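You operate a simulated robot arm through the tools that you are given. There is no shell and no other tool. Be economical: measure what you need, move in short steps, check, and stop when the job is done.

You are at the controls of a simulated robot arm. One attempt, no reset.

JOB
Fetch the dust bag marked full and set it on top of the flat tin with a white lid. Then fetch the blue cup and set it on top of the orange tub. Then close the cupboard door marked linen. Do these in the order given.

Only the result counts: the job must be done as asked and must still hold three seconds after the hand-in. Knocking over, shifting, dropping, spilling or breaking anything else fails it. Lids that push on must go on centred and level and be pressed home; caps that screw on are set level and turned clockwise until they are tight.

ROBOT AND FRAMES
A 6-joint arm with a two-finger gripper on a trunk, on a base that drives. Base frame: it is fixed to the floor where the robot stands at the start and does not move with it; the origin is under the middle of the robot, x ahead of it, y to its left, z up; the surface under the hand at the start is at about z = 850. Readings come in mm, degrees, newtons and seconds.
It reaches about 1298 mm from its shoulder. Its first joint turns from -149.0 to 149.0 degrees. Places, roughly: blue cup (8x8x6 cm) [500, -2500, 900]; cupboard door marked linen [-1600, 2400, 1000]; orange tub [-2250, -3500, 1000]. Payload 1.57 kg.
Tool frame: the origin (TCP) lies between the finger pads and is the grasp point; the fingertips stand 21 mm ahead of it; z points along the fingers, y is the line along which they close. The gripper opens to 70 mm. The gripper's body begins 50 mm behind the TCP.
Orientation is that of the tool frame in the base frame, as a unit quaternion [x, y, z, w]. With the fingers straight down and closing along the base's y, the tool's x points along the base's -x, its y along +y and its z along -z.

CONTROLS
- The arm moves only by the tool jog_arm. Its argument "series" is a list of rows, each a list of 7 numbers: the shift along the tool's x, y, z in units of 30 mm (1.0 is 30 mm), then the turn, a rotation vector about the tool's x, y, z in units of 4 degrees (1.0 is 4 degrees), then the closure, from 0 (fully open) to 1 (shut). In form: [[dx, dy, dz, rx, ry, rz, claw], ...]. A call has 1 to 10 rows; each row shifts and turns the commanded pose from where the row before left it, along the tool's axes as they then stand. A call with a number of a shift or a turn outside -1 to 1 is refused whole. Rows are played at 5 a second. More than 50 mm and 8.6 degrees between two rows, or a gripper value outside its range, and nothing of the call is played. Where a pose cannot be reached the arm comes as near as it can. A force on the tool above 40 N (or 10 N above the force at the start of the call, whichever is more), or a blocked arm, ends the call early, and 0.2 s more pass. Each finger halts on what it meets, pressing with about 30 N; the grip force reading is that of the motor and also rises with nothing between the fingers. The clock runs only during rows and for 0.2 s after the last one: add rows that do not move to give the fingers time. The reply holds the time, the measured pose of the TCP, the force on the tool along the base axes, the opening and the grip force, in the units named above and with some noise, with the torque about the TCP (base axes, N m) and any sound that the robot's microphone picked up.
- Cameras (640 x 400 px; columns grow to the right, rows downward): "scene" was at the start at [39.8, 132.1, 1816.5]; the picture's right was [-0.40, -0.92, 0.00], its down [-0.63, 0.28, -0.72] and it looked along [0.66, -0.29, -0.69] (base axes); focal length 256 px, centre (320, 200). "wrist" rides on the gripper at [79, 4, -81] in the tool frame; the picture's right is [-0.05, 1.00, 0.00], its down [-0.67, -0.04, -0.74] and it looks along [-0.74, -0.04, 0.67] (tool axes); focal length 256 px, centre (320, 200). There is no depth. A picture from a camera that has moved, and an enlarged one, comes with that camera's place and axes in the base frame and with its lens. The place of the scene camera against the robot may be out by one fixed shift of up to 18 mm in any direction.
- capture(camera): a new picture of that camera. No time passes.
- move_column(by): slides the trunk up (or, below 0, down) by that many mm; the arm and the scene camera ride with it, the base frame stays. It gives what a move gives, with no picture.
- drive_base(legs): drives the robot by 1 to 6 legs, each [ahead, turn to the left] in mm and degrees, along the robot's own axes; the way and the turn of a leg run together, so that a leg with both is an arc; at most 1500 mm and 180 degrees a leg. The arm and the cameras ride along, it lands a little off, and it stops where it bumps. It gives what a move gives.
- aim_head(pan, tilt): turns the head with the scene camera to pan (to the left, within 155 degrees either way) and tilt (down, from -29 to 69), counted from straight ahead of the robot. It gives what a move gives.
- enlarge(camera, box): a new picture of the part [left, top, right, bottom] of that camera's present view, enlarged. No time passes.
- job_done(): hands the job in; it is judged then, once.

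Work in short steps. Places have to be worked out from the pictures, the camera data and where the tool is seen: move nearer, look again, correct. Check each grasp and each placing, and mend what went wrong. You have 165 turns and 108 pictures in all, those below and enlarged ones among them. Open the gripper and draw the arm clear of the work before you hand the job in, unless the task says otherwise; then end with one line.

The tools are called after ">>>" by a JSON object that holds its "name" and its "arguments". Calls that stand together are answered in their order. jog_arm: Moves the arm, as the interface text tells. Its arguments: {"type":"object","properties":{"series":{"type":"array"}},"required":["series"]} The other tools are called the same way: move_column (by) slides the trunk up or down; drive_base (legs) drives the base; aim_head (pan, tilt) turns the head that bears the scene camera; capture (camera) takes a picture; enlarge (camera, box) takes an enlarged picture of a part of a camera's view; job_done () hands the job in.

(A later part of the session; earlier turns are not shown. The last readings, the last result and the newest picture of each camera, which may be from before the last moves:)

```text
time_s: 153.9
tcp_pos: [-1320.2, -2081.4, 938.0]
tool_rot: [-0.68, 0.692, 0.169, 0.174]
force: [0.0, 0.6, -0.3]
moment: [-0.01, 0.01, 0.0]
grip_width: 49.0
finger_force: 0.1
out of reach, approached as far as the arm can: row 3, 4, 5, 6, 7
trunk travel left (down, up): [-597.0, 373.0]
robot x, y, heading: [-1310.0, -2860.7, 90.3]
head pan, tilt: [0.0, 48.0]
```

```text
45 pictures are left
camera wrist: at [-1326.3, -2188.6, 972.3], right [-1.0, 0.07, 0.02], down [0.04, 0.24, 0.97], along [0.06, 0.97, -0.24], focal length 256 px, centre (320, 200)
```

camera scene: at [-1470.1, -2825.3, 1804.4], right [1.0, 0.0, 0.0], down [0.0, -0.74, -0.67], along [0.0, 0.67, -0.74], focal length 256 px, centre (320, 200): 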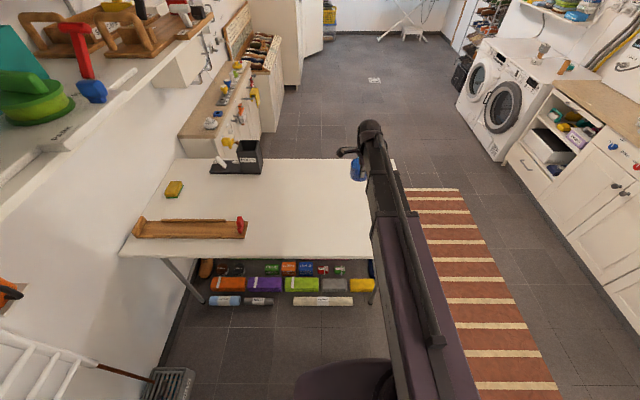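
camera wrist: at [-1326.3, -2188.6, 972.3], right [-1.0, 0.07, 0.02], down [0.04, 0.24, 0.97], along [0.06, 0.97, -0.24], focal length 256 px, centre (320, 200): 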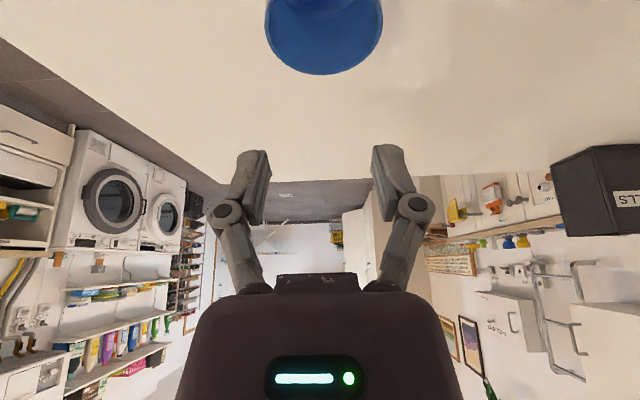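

Hand leans 28° with x,y held. I'll move it so the pads line up with the cup's right (+x) rim at about (-1287,-2046).

>>> {"name": "jog_arm", "arguments": {"series": [[-0.52, -0.54, 0.28, 0, 0, 0, 0.3], [-0.52, -0.54, 0.28, 0, 0, 0, 0.3], [0, 0, 0, 0, 0, 0, 0.3]]}}

>>> {"name": "move_column", "arguments": {"by": -60}}

>>> {"name": "capture", "arguments": {"camera": "wrist"}}

>>> {"name": "enlarge", "arguments": {"camera": "scene", "box": [250, 80, 442, 200]}}

```text
time_s: 154.7
tcp_pos: [-1286.9, -2046.2, 938.2]
tool_rot: [-0.68, 0.692, 0.17, 0.173]
force: [-0.2, 0.8, -0.3]
moment: [-0.01, 0.03, -0.01]
grip_width: 48.9
finger_force: 0.1
trunk travel left (down, up): [-597.0, 373.0]
robot x, y, heading: [-1312.1, -2855.9, 90.5]
head pan, tilt: [0.0, 48.0]
```

```text
time_s: 155.7
tcp_pos: [-1286.0, -2046.8, 879.2]
tool_rot: [-0.68, 0.692, 0.169, 0.173]
force: [0.5, 0.6, 0.3]
moment: [-0.01, -0.01, 0.01]
grip_width: 49.2
finger_force: 0.1
trunk travel left (down, up): [-537.0, 433.0]
robot x, y, heading: [-1307.7, -2856.2, 90.3]
head pan, tilt: [0.0, 48.0]
```

```text
44 pictures are left
camera wrist: at [-1292.7, -2154.0, 912.4], right [-1.0, 0.07, 0.02], down [0.04, 0.24, 0.97], along [0.06, 0.97, -0.24], focal length 256 px, centre (320, 200)
```

wrist: 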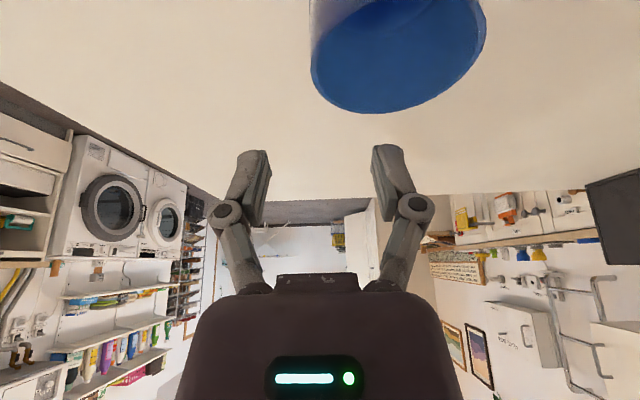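

```text
3.33 times, centred on (346, 140) of scene
camera zoom: at [-1470.1, -2825.3, 1529.3], right [1.0, 0.0, 0.0], down [0.0, -0.74, -0.67], along [0.0, 0.67, -0.74], focal length 854 px, centre (233, 400)
```

zoom: 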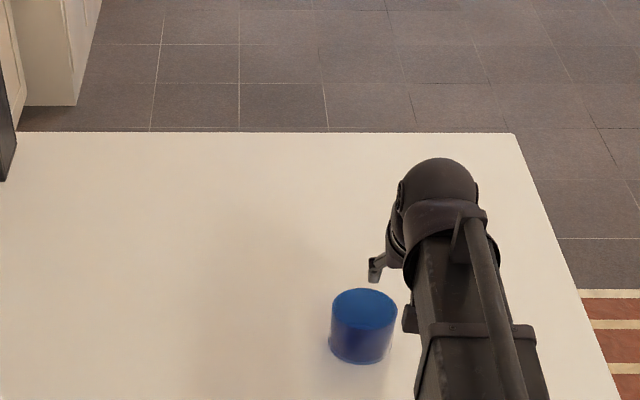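

The +x rim wall lies right between the pads (x≈-1286). Lowering 70 and closing.

>>> {"name": "move_column", "arguments": {"by": -68}}

>>> {"name": "jog_arm", "arguments": {"series": [[0, 0, 0, 0, 0, 0, 0.5], [0, 0, 0, 0, 0, 0, 0.8], [0, 0, 0, 0, 0, 0, 1], [0, 0, 0, 0, 0, 0, 1], [0, 0, 0, 0, 0, 0, 1]]}}

>>> {"name": "capture", "arguments": {"camera": "wrist"}}

```text
time_s: 156.7
tcp_pos: [-1286.1, -2046.8, 809.1]
tool_rot: [-0.68, 0.692, 0.169, 0.174]
force: [1.2, -0.2, 0.9]
moment: [0.03, 0.02, 0.01]
grip_width: 48.7
finger_force: 0.0
trunk travel left (down, up): [-469.0, 501.0]
robot x, y, heading: [-1310.8, -2858.8, 90.1]
head pan, tilt: [0.0, 48.0]
```

```text
time_s: 157.9
tcp_pos: [-1287.7, -2045.5, 809.5]
tool_rot: [-0.68, 0.692, 0.169, 0.174]
force: [0.3, -0.5, 0.8]
moment: [0.0, -0.02, -0.02]
grip_width: 5.8
finger_force: 29.9
trunk travel left (down, up): [-469.0, 501.0]
robot x, y, heading: [-1307.4, -2860.7, 90.2]
head pan, tilt: [0.0, 48.0]
```

```text
42 pictures are left
camera wrist: at [-1292.7, -2154.0, 844.3], right [-1.0, 0.07, 0.02], down [0.04, 0.24, 0.97], along [0.06, 0.97, -0.24], focal length 256 px, centre (320, 200)
```

wrist: 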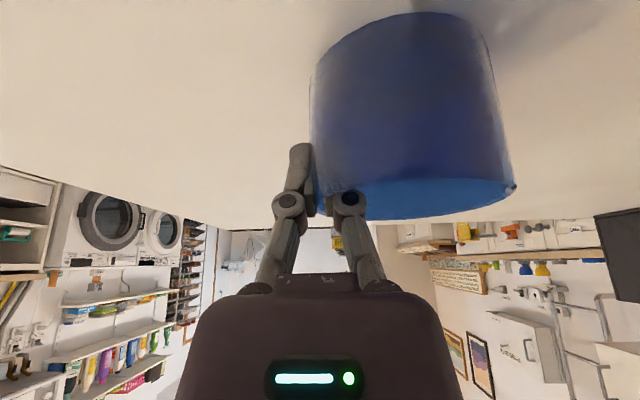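

Rim gripped with the lean. Lifting 290 and driving back to the shelf.

>>> {"name": "move_column", "arguments": {"by": 290}}

>>> {"name": "drive_base", "arguments": {"legs": [[-600, 0], [0, 90]]}}

>>> {"name": "aim_head", "arguments": {"pan": 10, "tilt": 40}}

>>> {"name": "capture", "arguments": {"camera": "scene"}}

>>> {"name": "capture", "arguments": {"camera": "wrist"}}

```text
time_s: 160.8
tcp_pos: [-1286.4, -2045.8, 1099.7]
tool_rot: [-0.68, 0.692, 0.169, 0.174]
force: [0.7, -0.7, -0.6]
moment: [0.0, -0.05, -0.04]
grip_width: 5.8
finger_force: 30.2
trunk travel left (down, up): [-759.0, 211.0]
robot x, y, heading: [-1310.1, -2860.2, 90.2]
head pan, tilt: [0.0, 48.0]
```

```text
time_s: 170.5
tcp_pos: [-2116.6, -3401.4, 1099.8]
tool_rot: [0.97, -0.024, -0.243, -0.007]
force: [0.9, 1.2, -0.2]
moment: [-0.03, -0.02, 0.04]
grip_width: 5.9
finger_force: 30.1
trunk travel left (down, up): [-759.0, 211.0]
robot x, y, heading: [-1308.6, -3470.3, 178.3]
head pan, tilt: [0.0, 48.0]
```

```text
time_s: 171.2
tcp_pos: [-2116.5, -3402.1, 1099.6]
tool_rot: [0.97, -0.023, -0.243, -0.007]
force: [0.4, -0.2, -0.6]
moment: [0.01, 0.04, -0.01]
grip_width: 5.9
finger_force: 30.2
trunk travel left (down, up): [-759.0, 211.0]
robot x, y, heading: [-1307.3, -3465.8, 178.3]
head pan, tilt: [10.0, 40.0]
```

```text
41 pictures are left
camera scene: at [-1342.7, -3654.2, 1762.7], right [-0.14, 0.99, 0.0], down [0.64, 0.09, -0.77], along [-0.76, -0.11, -0.64], focal length 256 px, centre (320, 200)
```

scene: 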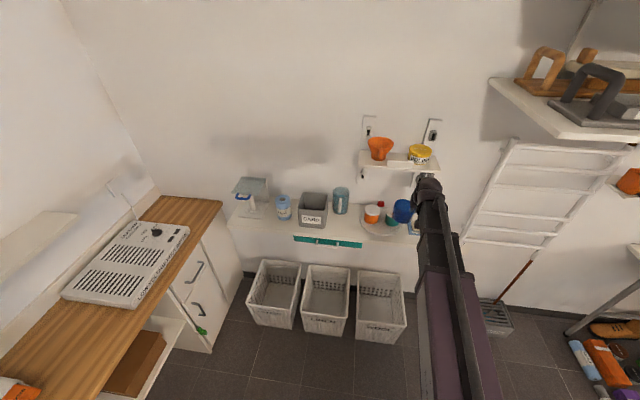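

```text
40 pictures are left
camera wrist: at [-2009.3, -3411.3, 1134.3], right [-0.09, -1.0, 0.02], down [-0.24, 0.05, 0.97], along [-0.97, 0.09, -0.24], focal length 256 px, centre (320, 200)
```

wrist: 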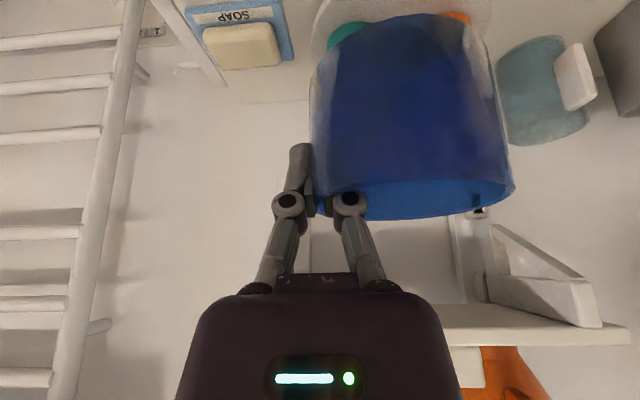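

The robot faces the shelf. I'll slide the hand left and slightly back so the wrist camera can see the tub past the cup.

>>> {"name": "jog_arm", "arguments": {"series": [[0.21, 0.94, -0.115, 0, 0, 0, 1], [0.21, 0.94, -0.115, 0, 0, 0, 1], [0.21, 0.94, -0.115, 0, 0, 0, 1], [0.21, 0.94, -0.115, 0, 0, 0, 1], [0.21, 0.94, -0.115, 0, 0, 0, 1], [0.21, 0.94, -0.115, 0, 0, 0, 1], [0.21, 0.94, -0.115, 0, 0, 0, 1], [0, 0, 0, 0, 0, 0, 1]]}}

>>> {"name": "capture", "arguments": {"camera": "wrist"}}

>>> {"name": "capture", "arguments": {"camera": "scene"}}

```text
time_s: 173.0
tcp_pos: [-2077.2, -3602.1, 1099.3]
tool_rot: [0.97, -0.022, -0.242, -0.006]
force: [-0.5, -0.4, -0.7]
moment: [0.0, -0.01, -0.01]
grip_width: 5.8
finger_force: 29.6
trunk travel left (down, up): [-759.0, 211.0]
robot x, y, heading: [-1309.6, -3470.0, 178.1]
head pan, tilt: [10.0, 40.0]
```

```text
39 pictures are left
camera wrist: at [-1968.7, -3611.2, 1134.3], right [-0.09, -1.0, 0.02], down [-0.24, 0.05, 0.97], along [-0.97, 0.09, -0.24], focal length 256 px, centre (320, 200)
```

wrist: 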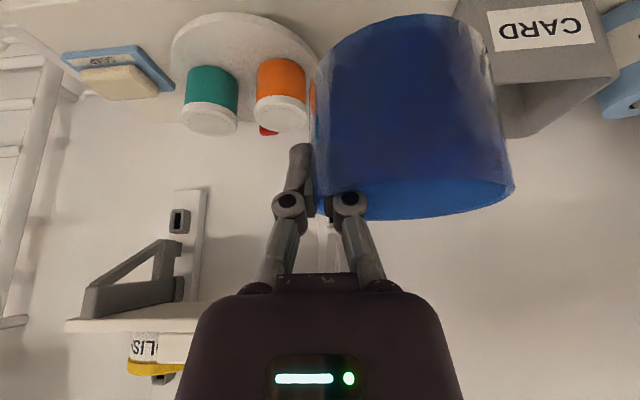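

```text
38 pictures are left
camera scene: at [-1342.6, -3653.7, 1762.8], right [-0.14, 0.99, 0.0], down [0.64, 0.09, -0.77], along [-0.76, -0.11, -0.64], focal length 256 px, centre (320, 200)
```

scene: 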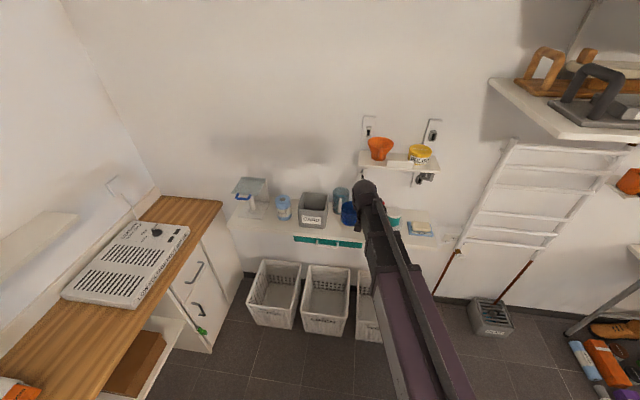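

The tub is clear in this view. Enlarging it and the upper shelf edge.

>>> {"name": "enlarge", "arguments": {"camera": "wrist", "box": [160, 0, 352, 150]}}

>>> {"name": "enlarge", "arguments": {"camera": "wrist", "box": [40, 280, 232, 400]}}

```text
2.67 times, centred on (256, 75) of wrist
camera zoom: at [-1968.7, -3611.2, 1134.3], right [-0.09, -1.0, 0.02], down [-0.24, 0.05, 0.97], along [-0.97, 0.09, -0.24], focal length 683 px, centre (491, 533)
```

zoom: 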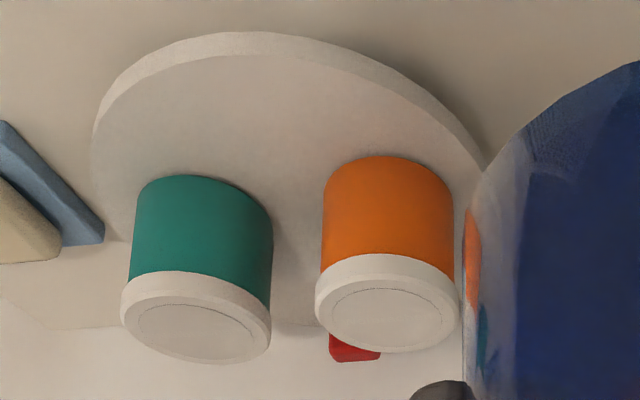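

```text
3.33 times, centred on (136, 340) of wrist
camera zoom: at [-1968.7, -3611.2, 1134.3], right [-0.09, -1.0, 0.02], down [-0.24, 0.05, 0.97], along [-0.97, 0.09, -0.24], focal length 853 px, centre (933, -267)
```

zoom: 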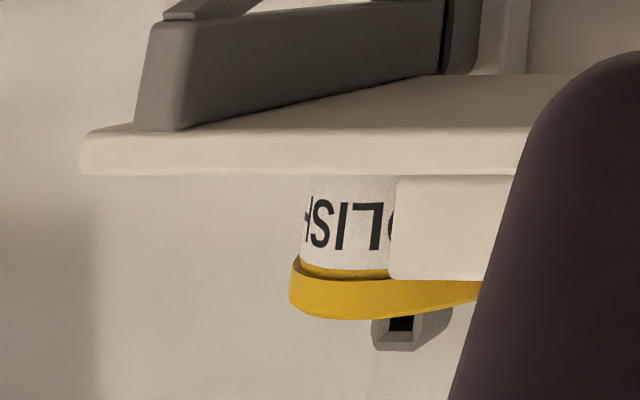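

Two wrist sights agree: tub lid centre (-2277,-3533), top z=937. The upper shelf's front edge is near x=-2234, z 1182-1197; with the lean the wrist dome clears by ~15-20 mm. I'll line up in front at y=-3494 and lower to cup-bottom z≈962.

>>> {"name": "jog_arm", "arguments": {"series": [[-0.35, -0.88, 0.19, 0, 0, 0, 1], [-0.35, -0.88, 0.19, 0, 0, 0, 1], [-0.35, -0.88, 0.19, 0, 0, 0, 1], [-0.35, -0.88, 0.19, 0, 0, 0, 1], [0, 0, 0, 0, 0, 0, 1]]}}

>>> {"name": "move_column", "arguments": {"by": -87}}

>>> {"name": "capture", "arguments": {"camera": "wrist"}}

>>> {"name": "enlarge", "arguments": {"camera": "scene", "box": [300, 80, 460, 220]}}

```text
time_s: 174.2
tcp_pos: [-2118.2, -3494.5, 1099.2]
tool_rot: [0.97, -0.024, -0.243, -0.007]
force: [0.5, 0.1, -0.2]
moment: [0.01, 0.02, 0.01]
grip_width: 6.1
finger_force: 30.0
trunk travel left (down, up): [-759.0, 211.0]
robot x, y, heading: [-1303.8, -3469.2, 178.2]
head pan, tilt: [10.0, 40.0]
```

```text
time_s: 175.4
tcp_pos: [-2119.2, -3492.7, 1012.6]
tool_rot: [0.97, -0.023, -0.243, -0.006]
force: [-0.4, 0.0, -0.3]
moment: [0.05, 0.01, -0.01]
grip_width: 6.3
finger_force: 30.0
trunk travel left (down, up): [-672.0, 298.0]
robot x, y, heading: [-1308.4, -3471.1, 178.1]
head pan, tilt: [10.0, 40.0]
```

```text
35 pictures are left
camera wrist: at [-2010.8, -3502.7, 1047.4], right [-0.09, -1.0, 0.02], down [-0.24, 0.05, 0.97], along [-0.97, 0.09, -0.24], focal length 256 px, centre (320, 200)
```

wrist: 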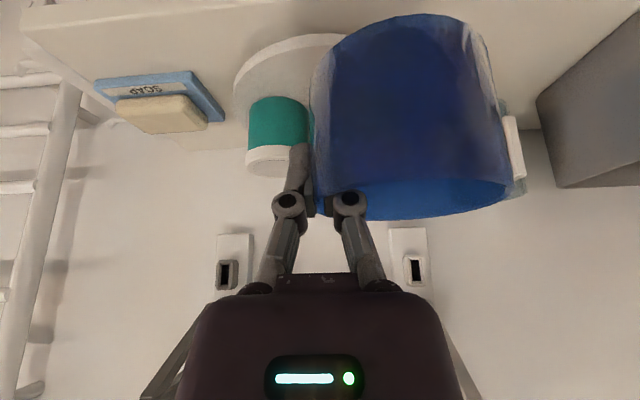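

```text
2.86 times, centred on (380, 150) of scene
camera zoom: at [-1342.5, -3653.7, 1675.8], right [-0.14, 0.99, 0.0], down [0.64, 0.09, -0.77], along [-0.76, -0.11, -0.64], focal length 732 px, centre (149, 343)
```

zoom: 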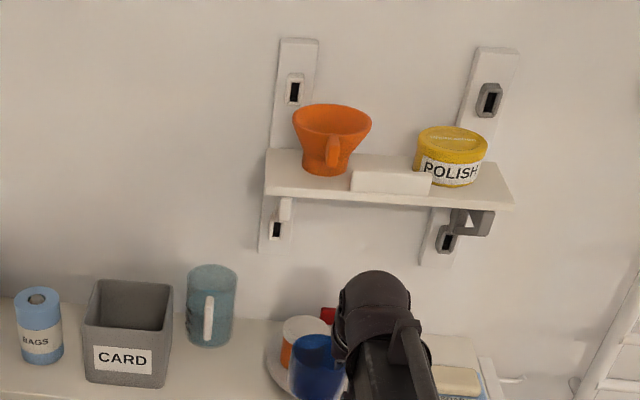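

Moving forward 100 mm at this level, then checking the gap to the shelf.

>>> {"name": "jog_arm", "arguments": {"series": [[-0.735, 0.038, 0.39, 0, 0, 0, 1], [-0.735, 0.038, 0.39, 0, 0, 0, 1], [-0.735, 0.038, 0.39, 0, 0, 0, 1], [-0.735, 0.038, 0.39, 0, 0, 0, 1], [0, 0, 0, 0, 0, 0, 1]]}}

>>> {"name": "capture", "arguments": {"camera": "wrist"}}

>>> {"name": "enlarge", "arguments": {"camera": "scene", "box": [320, 100, 448, 220]}}

```text
time_s: 176.6
tcp_pos: [-2217.7, -3493.4, 1013.0]
tool_rot: [0.97, -0.023, -0.243, -0.006]
force: [0.2, -0.3, -0.4]
moment: [0.03, -0.06, -0.02]
grip_width: 5.9
finger_force: 29.9
trunk travel left (down, up): [-672.0, 298.0]
robot x, y, heading: [-1304.8, -3466.9, 178.0]
head pan, tilt: [10.0, 40.0]
```

```text
33 pictures are left
camera wrist: at [-2110.7, -3501.4, 1047.4], right [-0.09, -1.0, 0.02], down [-0.23, 0.05, 0.97], along [-0.97, 0.09, -0.24], focal length 256 px, centre (320, 200)
```

wrist: 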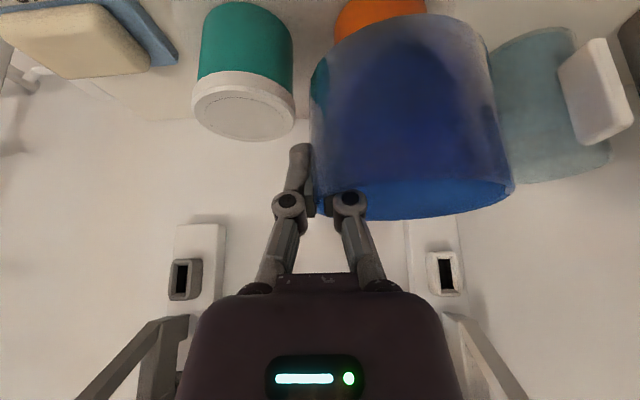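

```text
3.33 times, centred on (384, 160) of scene
camera zoom: at [-1342.5, -3653.8, 1675.8], right [-0.14, 0.99, 0.0], down [0.64, 0.09, -0.77], along [-0.76, -0.11, -0.64], focal length 854 px, centre (107, 333)
```

zoom: 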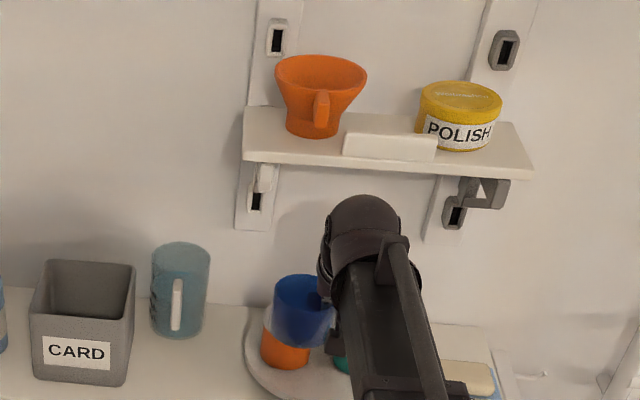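

Clear so far. Lower 10 mm more and advance 50 mm to the placing spot.

>>> {"name": "move_column", "arguments": {"by": -10}}

>>> {"name": "jog_arm", "arguments": {"series": [[-0.5, 0.026, 0.265, 0, 0, 0, 1], [-0.5, 0.026, 0.265, 0, 0, 0, 1], [-0.48, 0.02, 0.25, 0, 0, 0, 1], [0, 0, 0, 0, 0, 0, 1]]}}

>>> {"name": "capture", "arguments": {"camera": "wrist"}}

>>> {"name": "enlarge", "arguments": {"camera": "scene", "box": [320, 110, 448, 220]}}

```text
time_s: 177.2
tcp_pos: [-2219.0, -3492.5, 1002.6]
tool_rot: [0.97, -0.023, -0.243, -0.006]
force: [0.3, -0.4, -0.5]
moment: [0.03, 0.02, -0.02]
grip_width: 6.2
finger_force: 30.4
trunk travel left (down, up): [-662.0, 308.0]
robot x, y, heading: [-1305.9, -3468.7, 178.0]
head pan, tilt: [10.0, 40.0]
```

```text
time_s: 178.2
tcp_pos: [-2269.1, -3492.1, 1002.8]
tool_rot: [0.97, -0.023, -0.243, -0.006]
force: [-1.5, 1.1, -0.6]
moment: [0.01, -0.04, 0.02]
grip_width: 6.2
finger_force: 30.0
trunk travel left (down, up): [-662.0, 308.0]
robot x, y, heading: [-1306.9, -3471.5, 178.2]
head pan, tilt: [10.0, 40.0]
```

```text
31 pictures are left
camera wrist: at [-2160.5, -3501.8, 1037.3], right [-0.09, -1.0, 0.02], down [-0.23, 0.05, 0.97], along [-0.97, 0.09, -0.24], focal length 256 px, centre (320, 200)
```

wrist: 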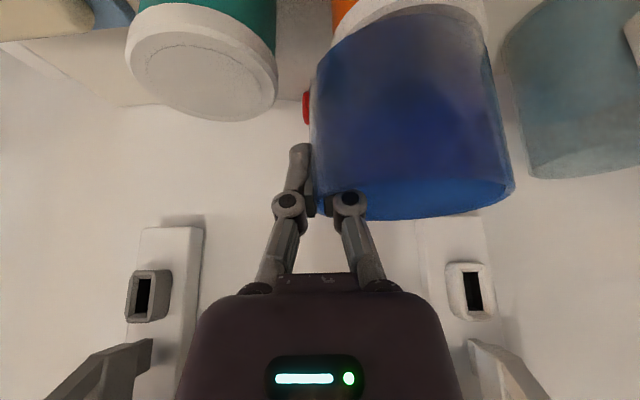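

```text
3.64 times, centred on (384, 165) of scene
camera zoom: at [-1342.6, -3653.7, 1665.8], right [-0.14, 0.99, 0.0], down [0.64, 0.09, -0.77], along [-0.76, -0.11, -0.64], focal length 932 px, centre (87, 327)
```

zoom: 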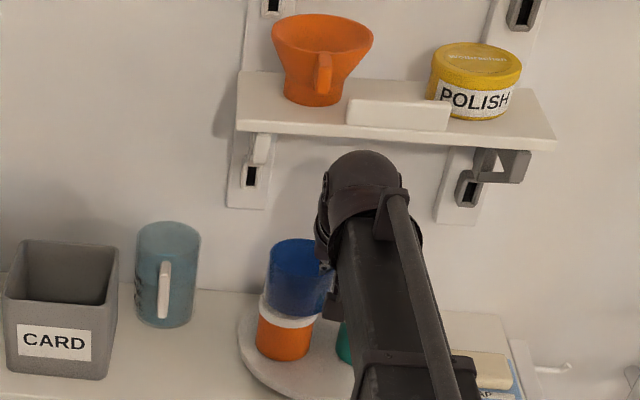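

The cup looks nearly over the tub with the dome clear of the shelf. Zooming to check alignment.

>>> {"name": "enlarge", "arguments": {"camera": "wrist", "box": [290, 0, 510, 110]}}

>>> {"name": "enlarge", "arguments": {"camera": "scene", "box": [366, 165, 430, 215]}}

```text
2.91 times, centred on (400, 55) of wrist
camera zoom: at [-2160.5, -3501.8, 1037.3], right [-0.09, -1.0, 0.02], down [-0.23, 0.05, 0.97], along [-0.97, 0.09, -0.24], focal length 745 px, centre (87, 622)
```

zoom: 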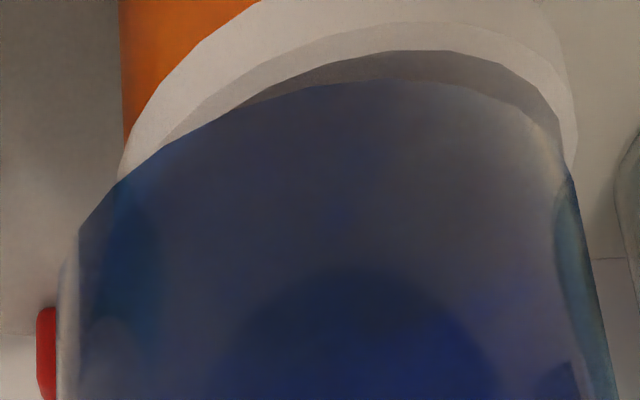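

```text
8.00 times, centred on (398, 190) of scene
camera zoom: at [-1342.6, -3653.7, 1665.8], right [-0.14, 0.99, 0.0], down [0.64, 0.09, -0.77], along [-0.76, -0.11, -0.64], focal length 2050 px, centre (-304, 280)
```

zoom: 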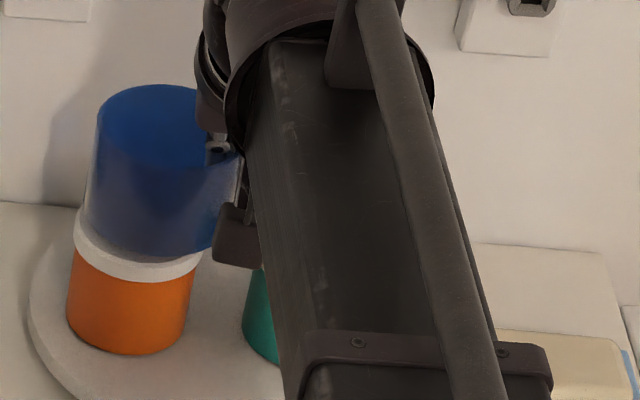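

Depth is good; the cup should go ~5 mm further toward -y. Nudging, then lowering to contact.

>>> {"name": "jog_arm", "arguments": {"series": [[0, 0.17, 0, 0, 0, 0, 1], [0, 0, 0, 0, 0, 0, 1]]}}

>>> {"name": "move_column", "arguments": {"by": -11}}

>>> {"name": "move_column", "arguments": {"by": -2}}

```text
time_s: 178.8
tcp_pos: [-2269.7, -3498.0, 1003.6]
tool_rot: [0.97, -0.023, -0.243, -0.007]
force: [0.1, -0.1, 0.1]
moment: [0.0, 0.04, -0.01]
grip_width: 5.9
finger_force: 30.5
trunk travel left (down, up): [-662.0, 308.0]
robot x, y, heading: [-1307.6, -3468.9, 178.4]
head pan, tilt: [10.0, 40.0]
```

```text
time_s: 179.4
tcp_pos: [-2267.3, -3497.9, 995.2]
tool_rot: [0.969, -0.023, -0.245, -0.007]
force: [-7.0, 1.7, 29.6]
moment: [-0.05, 0.26, -0.04]
grip_width: 5.8
finger_force: 29.5
trunk travel left (down, up): [-651.0, 319.0]
robot x, y, heading: [-1307.2, -3474.3, 178.1]
head pan, tilt: [10.0, 40.0]
```

```text
time_s: 179.9
tcp_pos: [-2268.0, -3496.7, 991.7]
tool_rot: [0.969, -0.023, -0.245, -0.005]
force: [-6.3, 2.6, 27.0]
moment: [-0.11, 0.15, -0.02]
grip_width: 6.1
finger_force: 30.2
trunk travel left (down, up): [-649.0, 321.0]
robot x, y, heading: [-1308.3, -3468.9, 177.8]
head pan, tilt: [10.0, 40.0]
```

Contact around TCP 995. Easing off 2 mm and viewing before release.

>>> {"name": "move_column", "arguments": {"by": 2}}

>>> {"name": "enlarge", "arguments": {"camera": "scene", "box": [366, 165, 430, 215]}}

>>> {"name": "enlarge", "arguments": {"camera": "wrist", "box": [270, 0, 526, 160]}}

```text
time_s: 180.4
tcp_pos: [-2266.5, -3497.7, 991.5]
tool_rot: [0.97, -0.023, -0.241, -0.006]
force: [1.5, 1.1, 8.6]
moment: [0.03, -0.03, 0.01]
grip_width: 6.2
finger_force: 30.0
trunk travel left (down, up): [-651.0, 319.0]
robot x, y, heading: [-1310.2, -3470.6, 178.1]
head pan, tilt: [10.0, 40.0]
```

```text
8.00 times, centred on (398, 190) of scene
camera zoom: at [-1341.4, -3653.6, 1654.6], right [-0.14, 0.99, 0.0], down [0.64, 0.09, -0.77], along [-0.76, -0.11, -0.64], focal length 2050 px, centre (-304, 280)
```

zoom: 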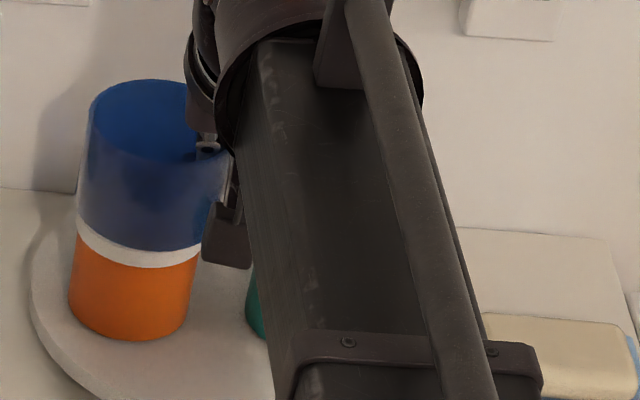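

```text
2.50 times, centred on (398, 80) of wrist
camera zoom: at [-2159.1, -3506.6, 1026.8], right [-0.09, -1.0, 0.02], down [-0.24, 0.05, 0.97], along [-0.97, 0.09, -0.24], focal length 640 px, centre (125, 500)
```

zoom: 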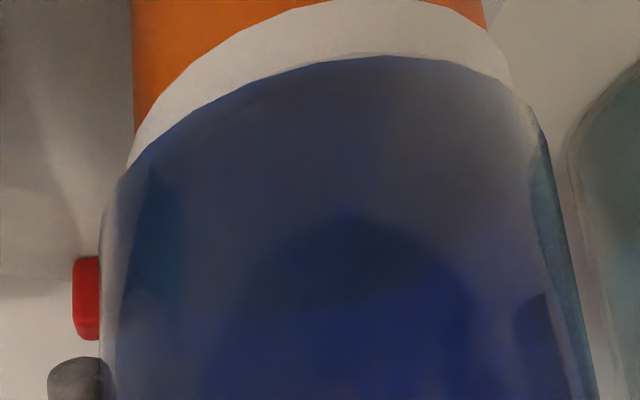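

The cup sits flush and centred on the lid. Opening gently.

>>> {"name": "jog_arm", "arguments": {"series": [[0, 0, 0, 0, 0, 0, 0.9], [0, 0, 0, 0, 0, 0, 0.8], [0, 0, 0, 0, 0, 0, 0.65], [0, 0, 0, 0, 0, 0, 0.5], [0, 0, 0, 0, 0, 0, 0.5]]}}

>>> {"name": "capture", "arguments": {"camera": "wrist"}}

```text
time_s: 181.6
tcp_pos: [-2268.5, -3498.3, 991.7]
tool_rot: [0.97, -0.023, -0.243, -0.007]
force: [0.6, -0.4, -1.0]
moment: [0.0, -0.01, 0.04]
grip_width: 35.0
finger_force: 0.0
trunk travel left (down, up): [-651.0, 319.0]
robot x, y, heading: [-1306.0, -3471.9, 178.1]
head pan, tilt: [10.0, 40.0]
```

```text
25 pictures are left
camera wrist: at [-2160.5, -3506.6, 1026.3], right [-0.09, -1.0, 0.02], down [-0.23, 0.05, 0.97], along [-0.97, 0.09, -0.24], focal length 256 px, centre (320, 200)
```

wrist: 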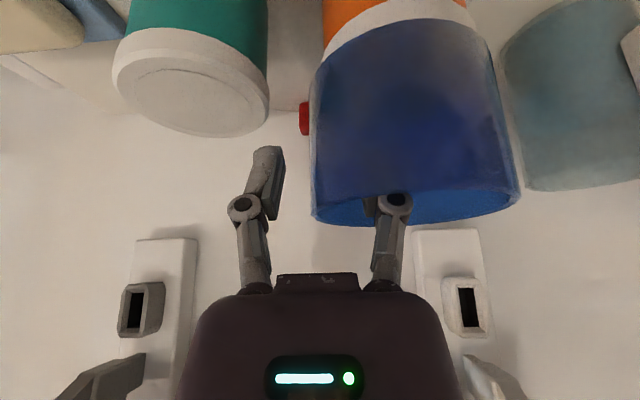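

Released; the cup stays upright. I'll withdraw upward in small steps, easing back from the shelf edge.

>>> {"name": "move_column", "arguments": {"by": 18}}

>>> {"name": "jog_arm", "arguments": {"series": [[0.23, -0.01, -0.12, 0, 0, 0, 0.5], [0, 0, 0, 0, 0, 0, 0.5]]}}

>>> {"name": "move_column", "arguments": {"by": 27}}

>>> {"name": "capture", "arguments": {"camera": "wrist"}}

```text
time_s: 182.3
tcp_pos: [-2268.9, -3498.2, 1009.3]
tool_rot: [0.97, -0.024, -0.243, -0.007]
force: [0.8, -0.3, 0.0]
moment: [0.02, 0.01, 0.02]
grip_width: 34.9
finger_force: 0.1
trunk travel left (down, up): [-669.0, 301.0]
robot x, y, heading: [-1311.7, -3470.0, 178.2]
head pan, tilt: [10.0, 40.0]
```

```text
time_s: 182.9
tcp_pos: [-2260.0, -3497.5, 1010.4]
tool_rot: [0.97, -0.023, -0.243, -0.006]
force: [1.3, -0.1, 0.5]
moment: [-0.03, 0.0, -0.01]
grip_width: 35.0
finger_force: 0.1
trunk travel left (down, up): [-669.0, 301.0]
robot x, y, heading: [-1305.9, -3474.1, 178.0]
head pan, tilt: [10.0, 40.0]
```

```text
time_s: 183.6
tcp_pos: [-2260.8, -3498.3, 1035.9]
tool_rot: [0.97, -0.023, -0.243, -0.006]
force: [0.0, 0.8, 0.3]
moment: [-0.01, -0.03, -0.01]
grip_width: 35.2
finger_force: 0.1
trunk travel left (down, up): [-696.0, 274.0]
robot x, y, heading: [-1308.7, -3466.7, 178.0]
head pan, tilt: [10.0, 40.0]
```

```text
24 pictures are left
camera wrist: at [-2152.4, -3506.6, 1071.2], right [-0.09, -1.0, 0.02], down [-0.23, 0.05, 0.97], along [-0.97, 0.09, -0.24], focal length 256 px, centre (320, 200)
```

wrist: 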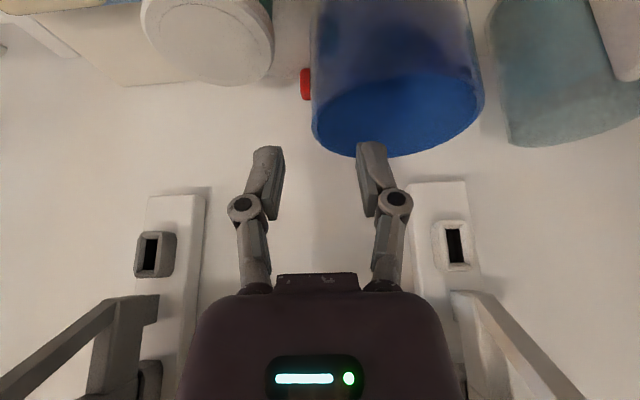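

Fingertips are above the rim. Up 6 mm more and straight back 150 mm.

>>> {"name": "move_column", "arguments": {"by": 6}}

>>> {"name": "jog_arm", "arguments": {"series": [[0.735, -0.038, -0.39, 0, 0, 0, 0.5], [0.735, -0.038, -0.39, 0, 0, 0, 0.5], [0.735, -0.038, -0.39, 0, 0, 0, 0.5], [0.735, -0.038, -0.39, 0, 0, 0, 0.5], [0.735, -0.038, -0.39, 0, 0, 0, 0.5], [0.735, -0.038, -0.39, 0, 0, 0, 0.5], [0, 0, 0, 0, 0, 0, 0.5]]}}

>>> {"name": "capture", "arguments": {"camera": "wrist"}}

```text
time_s: 184.1
tcp_pos: [-2260.4, -3498.2, 1043.5]
tool_rot: [0.97, -0.023, -0.242, -0.007]
force: [0.3, -0.3, -0.1]
moment: [0.0, -0.01, 0.01]
grip_width: 35.0
finger_force: 0.1
trunk travel left (down, up): [-702.0, 268.0]
robot x, y, heading: [-1307.0, -3473.3, 178.3]
head pan, tilt: [10.0, 40.0]
```

```text
time_s: 185.7
tcp_pos: [-2109.9, -3500.4, 1042.6]
tool_rot: [0.97, -0.023, -0.243, -0.007]
force: [0.5, -0.1, -0.8]
moment: [-0.01, 0.0, -0.02]
grip_width: 35.1
finger_force: 0.1
trunk travel left (down, up): [-702.0, 268.0]
robot x, y, heading: [-1308.2, -3468.6, 178.1]
head pan, tilt: [10.0, 40.0]
```

```text
23 pictures are left
camera wrist: at [-2001.8, -3509.3, 1077.2], right [-0.09, -1.0, 0.02], down [-0.24, 0.05, 0.97], along [-0.97, 0.09, -0.24], focal length 256 px, centre (320, 200)
```

wrist: 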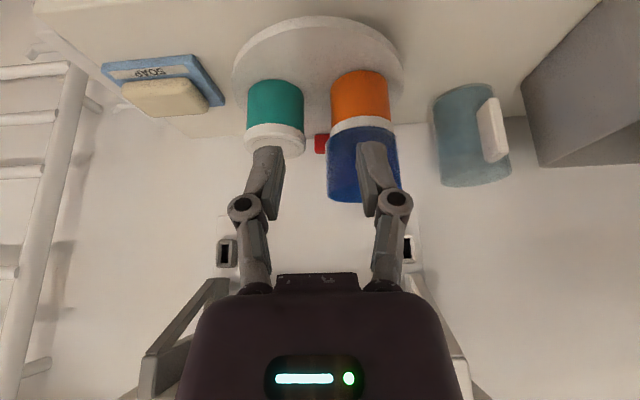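

The cup stands on the orange tub. Now for the door: straighten the hand, raise it, and start driving back across the room.

>>> {"name": "jog_arm", "arguments": {"series": [[0.5, 0, 0, 0, 1, 0, 1], [0.5, 0, 0, 0, 1, 0, 1], [0.5, 0, 0, 0, 1, 0, 1], [0, 0, 0, 0, 1, 0, 1], [0, 0, 0, 0, 1, 0, 1], [0, 0, 0, 0, 1, 0, 1], [0, 0, 0, 0, 1, 0, 1], [0, 0, 0, 0, 0, 0, 1]]}}

>>> {"name": "move_column", "arguments": {"by": 90}}

>>> {"name": "drive_base", "arguments": {"legs": [[0, -127.5], [1500, 0]]}}

```text
time_s: 187.5
tcp_pos: [-2068.6, -3499.5, 1020.5]
tool_rot: [1.0, -0.023, -0.001, -0.001]
force: [0.1, 0.2, 0.3]
moment: [0.01, 0.0, -0.01]
grip_width: 0.0
finger_force: 28.3
out of reach, approached as far as the arm can: row 3, 5
trunk travel left (down, up): [-702.0, 268.0]
robot x, y, heading: [-1306.2, -3473.0, 178.3]
head pan, tilt: [10.0, 40.0]
```

```text
time_s: 188.8
tcp_pos: [-2069.8, -3500.4, 1111.1]
tool_rot: [1.0, -0.024, 0.0, -0.001]
force: [0.3, -0.2, -0.4]
moment: [0.0, -0.03, -0.03]
grip_width: 0.0
finger_force: 28.1
trunk travel left (down, up): [-792.0, 178.0]
robot x, y, heading: [-1310.0, -3466.5, 178.1]
head pan, tilt: [10.0, 40.0]
```

```text
time_s: 206.0
tcp_pos: [111.5, -1706.8, 1111.5]
tool_rot: [-0.418, 0.908, -0.001, 0.001]
force: [-0.4, 1.2, 0.9]
moment: [-0.04, 0.01, 0.0]
grip_width: 0.0
finger_force: 28.9
trunk travel left (down, up): [-792.0, 178.0]
robot x, y, heading: [-335.0, -2328.2, 50.5]
head pan, tilt: [10.0, 40.0]
```

On track. Turning to +y and driving up the room toward the wardrobe.

>>> {"name": "drive_base", "arguments": {"legs": [[0, 41], [1500, 0], [1500, 0]]}}

>>> {"name": "aim_head", "arguments": {"pan": 35, "tilt": 20}}

>>> {"name": "capture", "arguments": {"camera": "scene"}}

```text
time_s: 226.6
tcp_pos: [-429.9, 1450.8, 1110.5]
tool_rot: [-0.702, 0.712, 0.0, 0.001]
force: [-0.4, -0.3, -0.3]
moment: [-0.03, -0.01, 0.03]
grip_width: 0.0
finger_force: 28.7
trunk travel left (down, up): [-792.0, 178.0]
robot x, y, heading: [-370.0, 688.9, 90.2]
head pan, tilt: [10.0, 40.0]
```

```text
time_s: 227.5
tcp_pos: [-428.1, 1449.0, 1111.9]
tool_rot: [-0.702, 0.712, 0.0, 0.001]
force: [0.3, 0.1, -0.2]
moment: [-0.01, 0.01, 0.0]
grip_width: 0.2
finger_force: 28.3
trunk travel left (down, up): [-792.0, 178.0]
robot x, y, heading: [-373.1, 690.9, 90.2]
head pan, tilt: [35.0, 20.0]
```

```text
22 pictures are left
camera scene: at [-586.4, 719.8, 1827.1], right [0.82, 0.58, 0.0], down [0.2, -0.28, -0.94], along [-0.54, 0.77, -0.34], focal length 256 px, centre (320, 200)
```

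scene: 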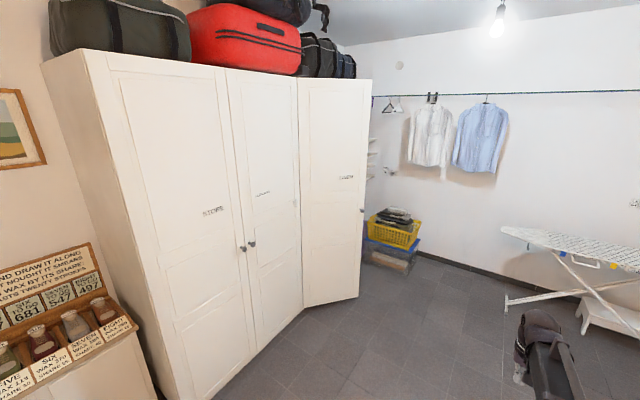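

>>> {"name": "enlarge", "arguments": {"camera": "scene", "box": [190, 120, 390, 260]}}

```text
2.86 times, centred on (290, 190) of scene
camera zoom: at [-586.4, 719.8, 1827.1], right [0.82, 0.58, 0.0], down [0.2, -0.28, -0.94], along [-0.54, 0.77, -0.34], focal length 732 px, centre (406, 229)
```

zoom: 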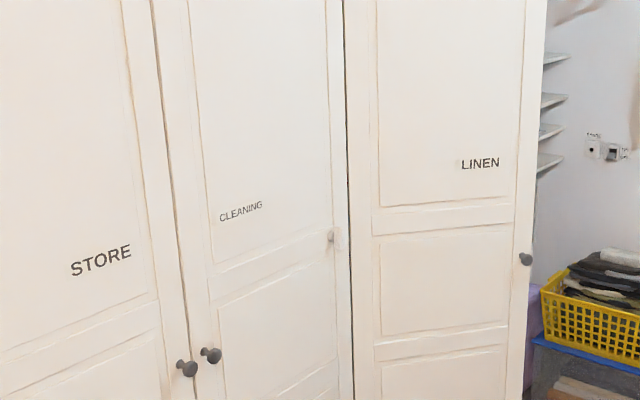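

The ajar third door reads LINEN; hinge near (-1809,2192), free edge near (-1454,2641), knob at z≈1009. I'll retract the hand, drive to y≈2340 and face the wardrobe.

>>> {"name": "jog_arm", "arguments": {"series": [[1, 0, 0, 0, 0, 0, 1], [1, 0, 0, 0, 0, 0, 1], [1, 0, 0, 0, 0, 0, 1], [1, 0, 0, 0, 0, 0, 1], [1, 0, 0, 0, 0, 0, 1], [1, 0, 0, 0, 0, 0, 1], [1, 0, 0, 0, 0, 0, 1], [0, 0, 0, 0, 0, 0, 1]]}}

>>> {"name": "drive_base", "arguments": {"legs": [[1500, 0], [140, 0], [0, 90]]}}

>>> {"name": "aim_head", "arguments": {"pan": -5, "tilt": 30}}

>>> {"name": "capture", "arguments": {"camera": "scene"}}

```text
time_s: 229.3
tcp_pos: [-434.0, 1241.6, 1111.6]
tool_rot: [-0.702, 0.712, 0.0, 0.001]
force: [0.6, 0.3, -0.6]
moment: [-0.01, 0.03, -0.02]
grip_width: 0.0
finger_force: 28.5
trunk travel left (down, up): [-792.0, 178.0]
robot x, y, heading: [-376.5, 687.5, 90.4]
head pan, tilt: [35.0, 20.0]
```

```text
time_s: 245.2
tcp_pos: [-939.5, 2263.8, 1111.1]
tool_rot: [1.0, -0.004, -0.002, 0.0]
force: [-0.1, 1.3, -0.2]
moment: [-0.07, 0.0, 0.04]
grip_width: 0.0
finger_force: 28.8
trunk travel left (down, up): [-792.0, 178.0]
robot x, y, heading: [-386.6, 2286.1, 179.6]
head pan, tilt: [35.0, 20.0]
```

```text
time_s: 246.3
tcp_pos: [-938.1, 2263.3, 1110.3]
tool_rot: [1.0, -0.004, 0.0, -0.001]
force: [0.1, 0.1, 0.1]
moment: [-0.02, 0.0, 0.0]
grip_width: 0.0
finger_force: 28.7
trunk travel left (down, up): [-792.0, 178.0]
robot x, y, heading: [-389.8, 2283.6, 179.8]
head pan, tilt: [-5.0, 30.0]
```

```text
20 pictures are left
camera scene: at [-424.5, 2122.9, 1811.1], right [0.09, 1.0, 0.0], down [0.5, -0.05, -0.87], along [-0.86, 0.08, -0.5], focal length 256 px, centre (320, 200)
```

scene: 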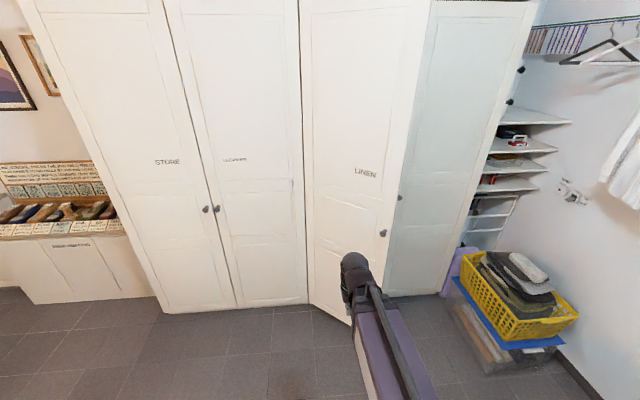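

The LINEN door's line runs from hinge (-1800,2178) to free edge about (-1460,2610); a closed fourth door is beyond. I'll drive 540 forward and lean the hand so the fingertips lead.

>>> {"name": "drive_base", "arguments": {"legs": [[540, 0]]}}

>>> {"name": "jog_arm", "arguments": {"series": [[0, 0, 0, 0, -1, 0, 1], [0, 0, 0, 0, -1, 0, 1], [0, 0, 0, 0, -1, 0, 1], [0, 0, 0, 0, -1, 0, 1], [0, 0, 0, 0, -1, 0, 1], [0, 0, 0, 0, -1, 0, 1], [0, 0, 0, 0, -1, 0, 1], [0, 0, 0, 0, 0, 0, 1]]}}

>>> {"name": "capture", "arguments": {"camera": "wrist"}}

```text
time_s: 250.0
tcp_pos: [-1477.2, 2262.1, 1109.8]
tool_rot: [1.0, -0.001, -0.001, 0.0]
force: [0.9, -0.1, 0.1]
moment: [-0.03, -0.01, 0.0]
grip_width: 0.0
finger_force: 28.3
trunk travel left (down, up): [-792.0, 178.0]
robot x, y, heading: [-926.0, 2286.1, -179.7]
head pan, tilt: [-5.0, 30.0]
```

```text
time_s: 251.8
tcp_pos: [-1551.2, 2259.3, 1132.1]
tool_rot: [0.97, -0.001, -0.243, 0.0]
force: [-0.1, 0.6, -1.6]
moment: [0.01, 0.02, 0.02]
grip_width: 0.3
finger_force: 28.7
out of reach, approached as far as the arm can: row 2, 3, 4, 5, 6, 7
trunk travel left (down, up): [-792.0, 178.0]
robot x, y, heading: [-925.2, 2285.8, -179.6]
head pan, tilt: [-5.0, 30.0]
```

```text
19 pictures are left
camera wrist: at [-1441.7, 2254.6, 1167.3], right [-0.05, -1.0, 0.03], down [-0.24, 0.04, 0.97], along [-0.97, 0.04, -0.24], focal length 256 px, centre (320, 200)
```

wrist: 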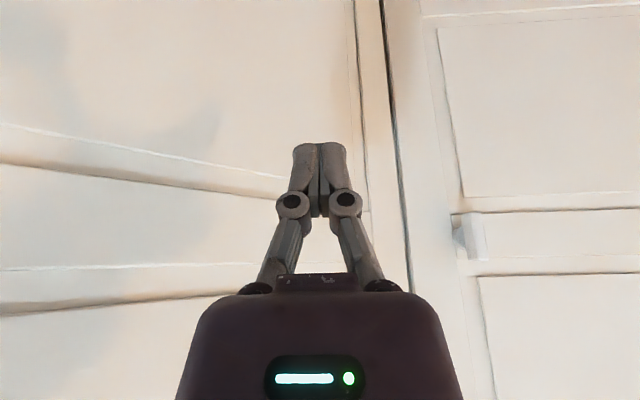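

Hand leads with its fingertips. I back off 85 mm and shift +y 200 mm so the tips face the door near its free side.

>>> {"name": "jog_arm", "arguments": {"series": [[0.833, 0, -0.444, 0, 0, 0, 1], [0.833, 0, -0.444, 0, 0, 0, 1], [0.833, 0, -0.444, 0, 0, 0, 1], [0, -0.95, 0, 0, 0, 0, 1], [0, -0.95, 0, 0, 0, 0, 1], [0, -0.95, 0, 0, 0, 0, 1], [0, -0.95, 0, 0, 0, 0, 1], [0, -0.95, 0, 0, 0, 0, 1], [0, -0.95, 0, 0, 0, 0, 1], [0, -0.95, 0, 0, 0, 0, 1]]}}

>>> {"name": "capture", "arguments": {"camera": "wrist"}}

>>> {"name": "capture", "arguments": {"camera": "scene"}}

```text
time_s: 254.0
tcp_pos: [-1550.5, 2456.6, 1132.8]
tool_rot: [0.97, -0.002, -0.242, 0.0]
force: [-0.3, 0.1, 0.2]
moment: [-0.02, -0.04, 0.02]
grip_width: 0.0
finger_force: 28.4
out of reach, approached as far as the arm can: row 1, 2, 3
trunk travel left (down, up): [-792.0, 178.0]
robot x, y, heading: [-927.3, 2287.1, -180.0]
head pan, tilt: [-5.0, 30.0]
```

```text
18 pictures are left
camera wrist: at [-1441.9, 2452.1, 1167.1], right [-0.05, -1.0, 0.03], down [-0.24, 0.04, 0.97], along [-0.97, 0.04, -0.24], focal length 256 px, centre (320, 200)
```

wrist: 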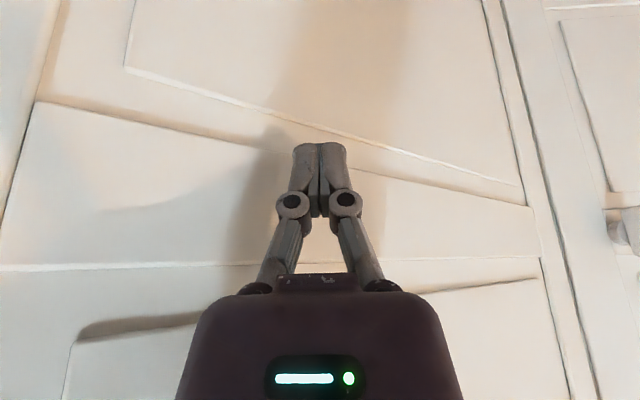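

```text
17 pictures are left
camera scene: at [-961.1, 2125.9, 1811.2], right [0.09, 1.0, 0.0], down [0.5, -0.04, -0.87], along [-0.86, 0.07, -0.5], focal length 256 px, centre (320, 200)
```

scene: 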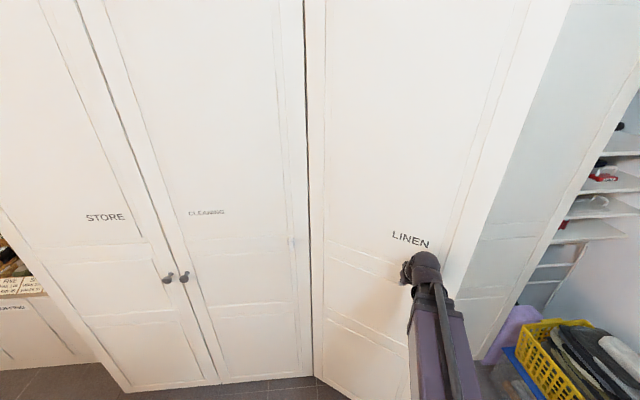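

The arm couldn't retract further, but the tips are just short of the door. I now push toward the wardrobe, drifting to +y along the door's arc.

>>> {"name": "jog_arm", "arguments": {"series": [[-0.735, -0.25, 0.39, 0, 0, 0, 1], [-0.735, -0.25, 0.39, 0, 0, 0, 1], [-0.735, -0.25, 0.39, 0, 0, 0, 1], [-0.735, -0.25, 0.39, 0, 0, 0, 1], [-0.735, -0.25, 0.39, 0, 0, 0, 1], [-0.735, -0.25, 0.39, 0, 0, 0, 1], [-0.735, -0.25, 0.39, 0, 0, 0, 1], [-0.735, -0.25, 0.39, 0, 0, 0, 1], [-0.735, -0.25, 0.39, 0, 0, 0, 1]]}}

>>> {"name": "capture", "arguments": {"camera": "wrist"}}

```text
time_s: 256.0
tcp_pos: [-1778.0, 2523.5, 1133.1]
tool_rot: [0.97, -0.002, -0.243, -0.001]
force: [4.0, -0.6, -2.2]
moment: [0.0, -0.07, 0.05]
grip_width: 0.0
finger_force: 29.2
trunk travel left (down, up): [-792.0, 178.0]
robot x, y, heading: [-931.5, 2286.8, -179.9]
head pan, tilt: [-5.0, 30.0]
```

```text
16 pictures are left
camera wrist: at [-1668.2, 2519.6, 1167.6], right [-0.05, -1.0, 0.03], down [-0.24, 0.04, 0.97], along [-0.97, 0.04, -0.24], focal length 256 px, centre (320, 200)
```

wrist: 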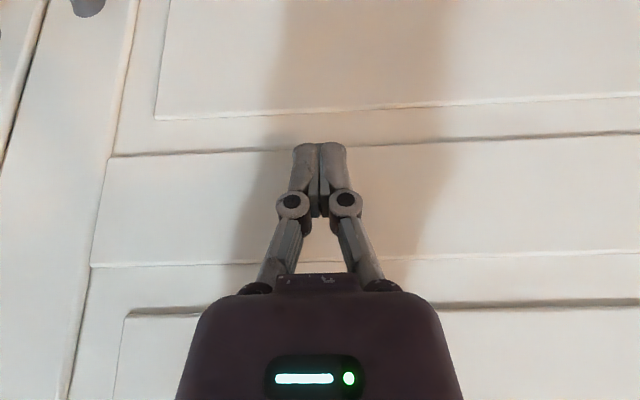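

The door is swinging shut with a 4 N push (tips at x≈-1788). Continuing in smaller steps until it seats.

>>> {"name": "jog_arm", "arguments": {"series": [[-0.3, -0.05, 0.16, 0, 0, 0, 1], [-0.3, -0.05, 0.16, 0, 0, 0, 1], [-0.3, -0.05, 0.16, 0, 0, 0, 1], [-0.3, -0.05, 0.16, 0, 0, 0, 1], [-0.3, 0, 0.16, 0, 0, 0, 1], [-0.3, 0, 0.16, 0, 0, 0, 1], [0, 0, 0, 0, 0, 0, 1]]}}

>>> {"name": "capture", "arguments": {"camera": "scene"}}

```text
time_s: 256.4
tcp_pos: [-1776.7, 2524.1, 1132.8]
tool_rot: [0.972, -0.001, -0.235, 0.0]
force: [9.4, -1.3, -1.0]
moment: [0.0, -0.13, 0.07]
grip_width: 6.0
finger_force: 28.6
trunk travel left (down, up): [-792.0, 178.0]
robot x, y, heading: [-923.2, 2287.7, -179.8]
head pan, tilt: [-5.0, 30.0]
stopped in row 2: the force on the tool passed its limit at 49 N (the readings are from after the stop); the commanded pose is now the measured one
```

```text
15 pictures are left
camera scene: at [-959.2, 2124.4, 1811.4], right [0.09, 1.0, 0.0], down [0.5, -0.04, -0.87], along [-0.86, 0.07, -0.5], focal length 256 px, centre (320, 200)
```

scene: 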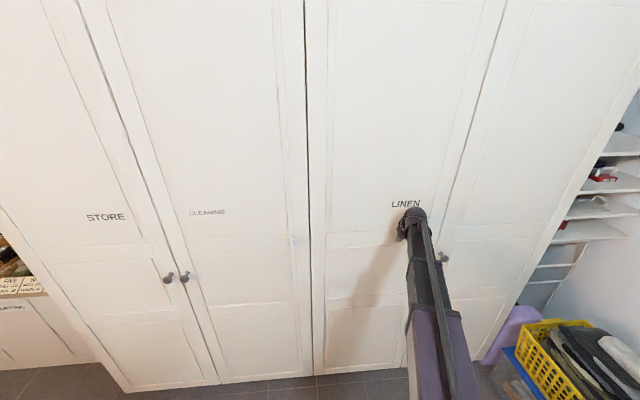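

The door met a hard stop and looks flush. I'll back off and check whether it stays shut.

>>> {"name": "jog_arm", "arguments": {"series": [[0.6, 0, -0.32, 0, 0, 0, 1], [0.735, 0, -0.39, 0, 0, 0, 1], [0.735, 0, -0.39, 0, 0, 0, 1], [0.735, 0, -0.39, 0, 0, 0, 1], [0.735, 0, -0.39, 0, 0, 0, 1], [0, 0, 0, 0, 0, 0, 1], [0, 0, 0, 0, 0, 0, 1]]}}

>>> {"name": "enlarge", "arguments": {"camera": "scene", "box": [280, 0, 560, 400]}}

>>> {"name": "capture", "arguments": {"camera": "wrist"}}

```text
time_s: 258.0
tcp_pos: [-1659.5, 2522.5, 1132.7]
tool_rot: [0.972, -0.001, -0.237, 0.0]
force: [-0.2, -0.1, 0.8]
moment: [-0.02, 0.0, 0.0]
grip_width: 0.0
finger_force: 28.8
trunk travel left (down, up): [-792.0, 178.0]
robot x, y, heading: [-925.2, 2284.6, -179.6]
head pan, tilt: [-5.0, 30.0]
```

```text
1.00 times, centred on (420, 200) of scene (not enlarged: the box is as wide or as high as the picture)
camera zoom: at [-960.3, 2124.5, 1811.1], right [0.09, 1.0, 0.0], down [0.5, -0.04, -0.87], along [-0.86, 0.07, -0.5], focal length 256 px, centre (220, 200)
```

zoom: 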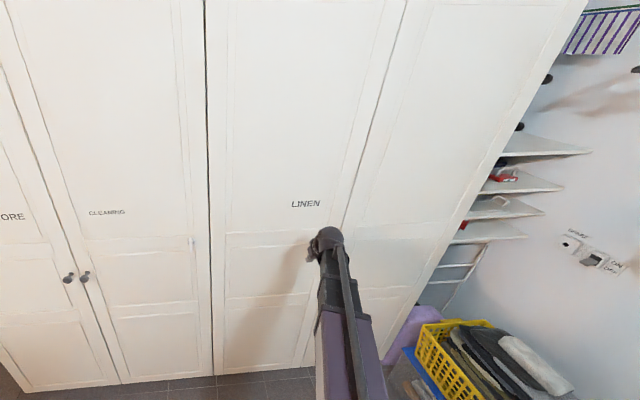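

```text
13 pictures are left
camera wrist: at [-1550.6, 2519.4, 1167.7], right [-0.05, -1.0, 0.03], down [-0.25, 0.04, 0.97], along [-0.97, 0.04, -0.25], focal length 256 px, centre (320, 200)
```

wrist: 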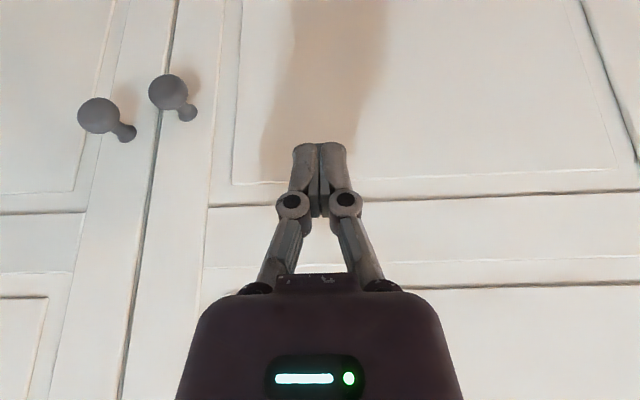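

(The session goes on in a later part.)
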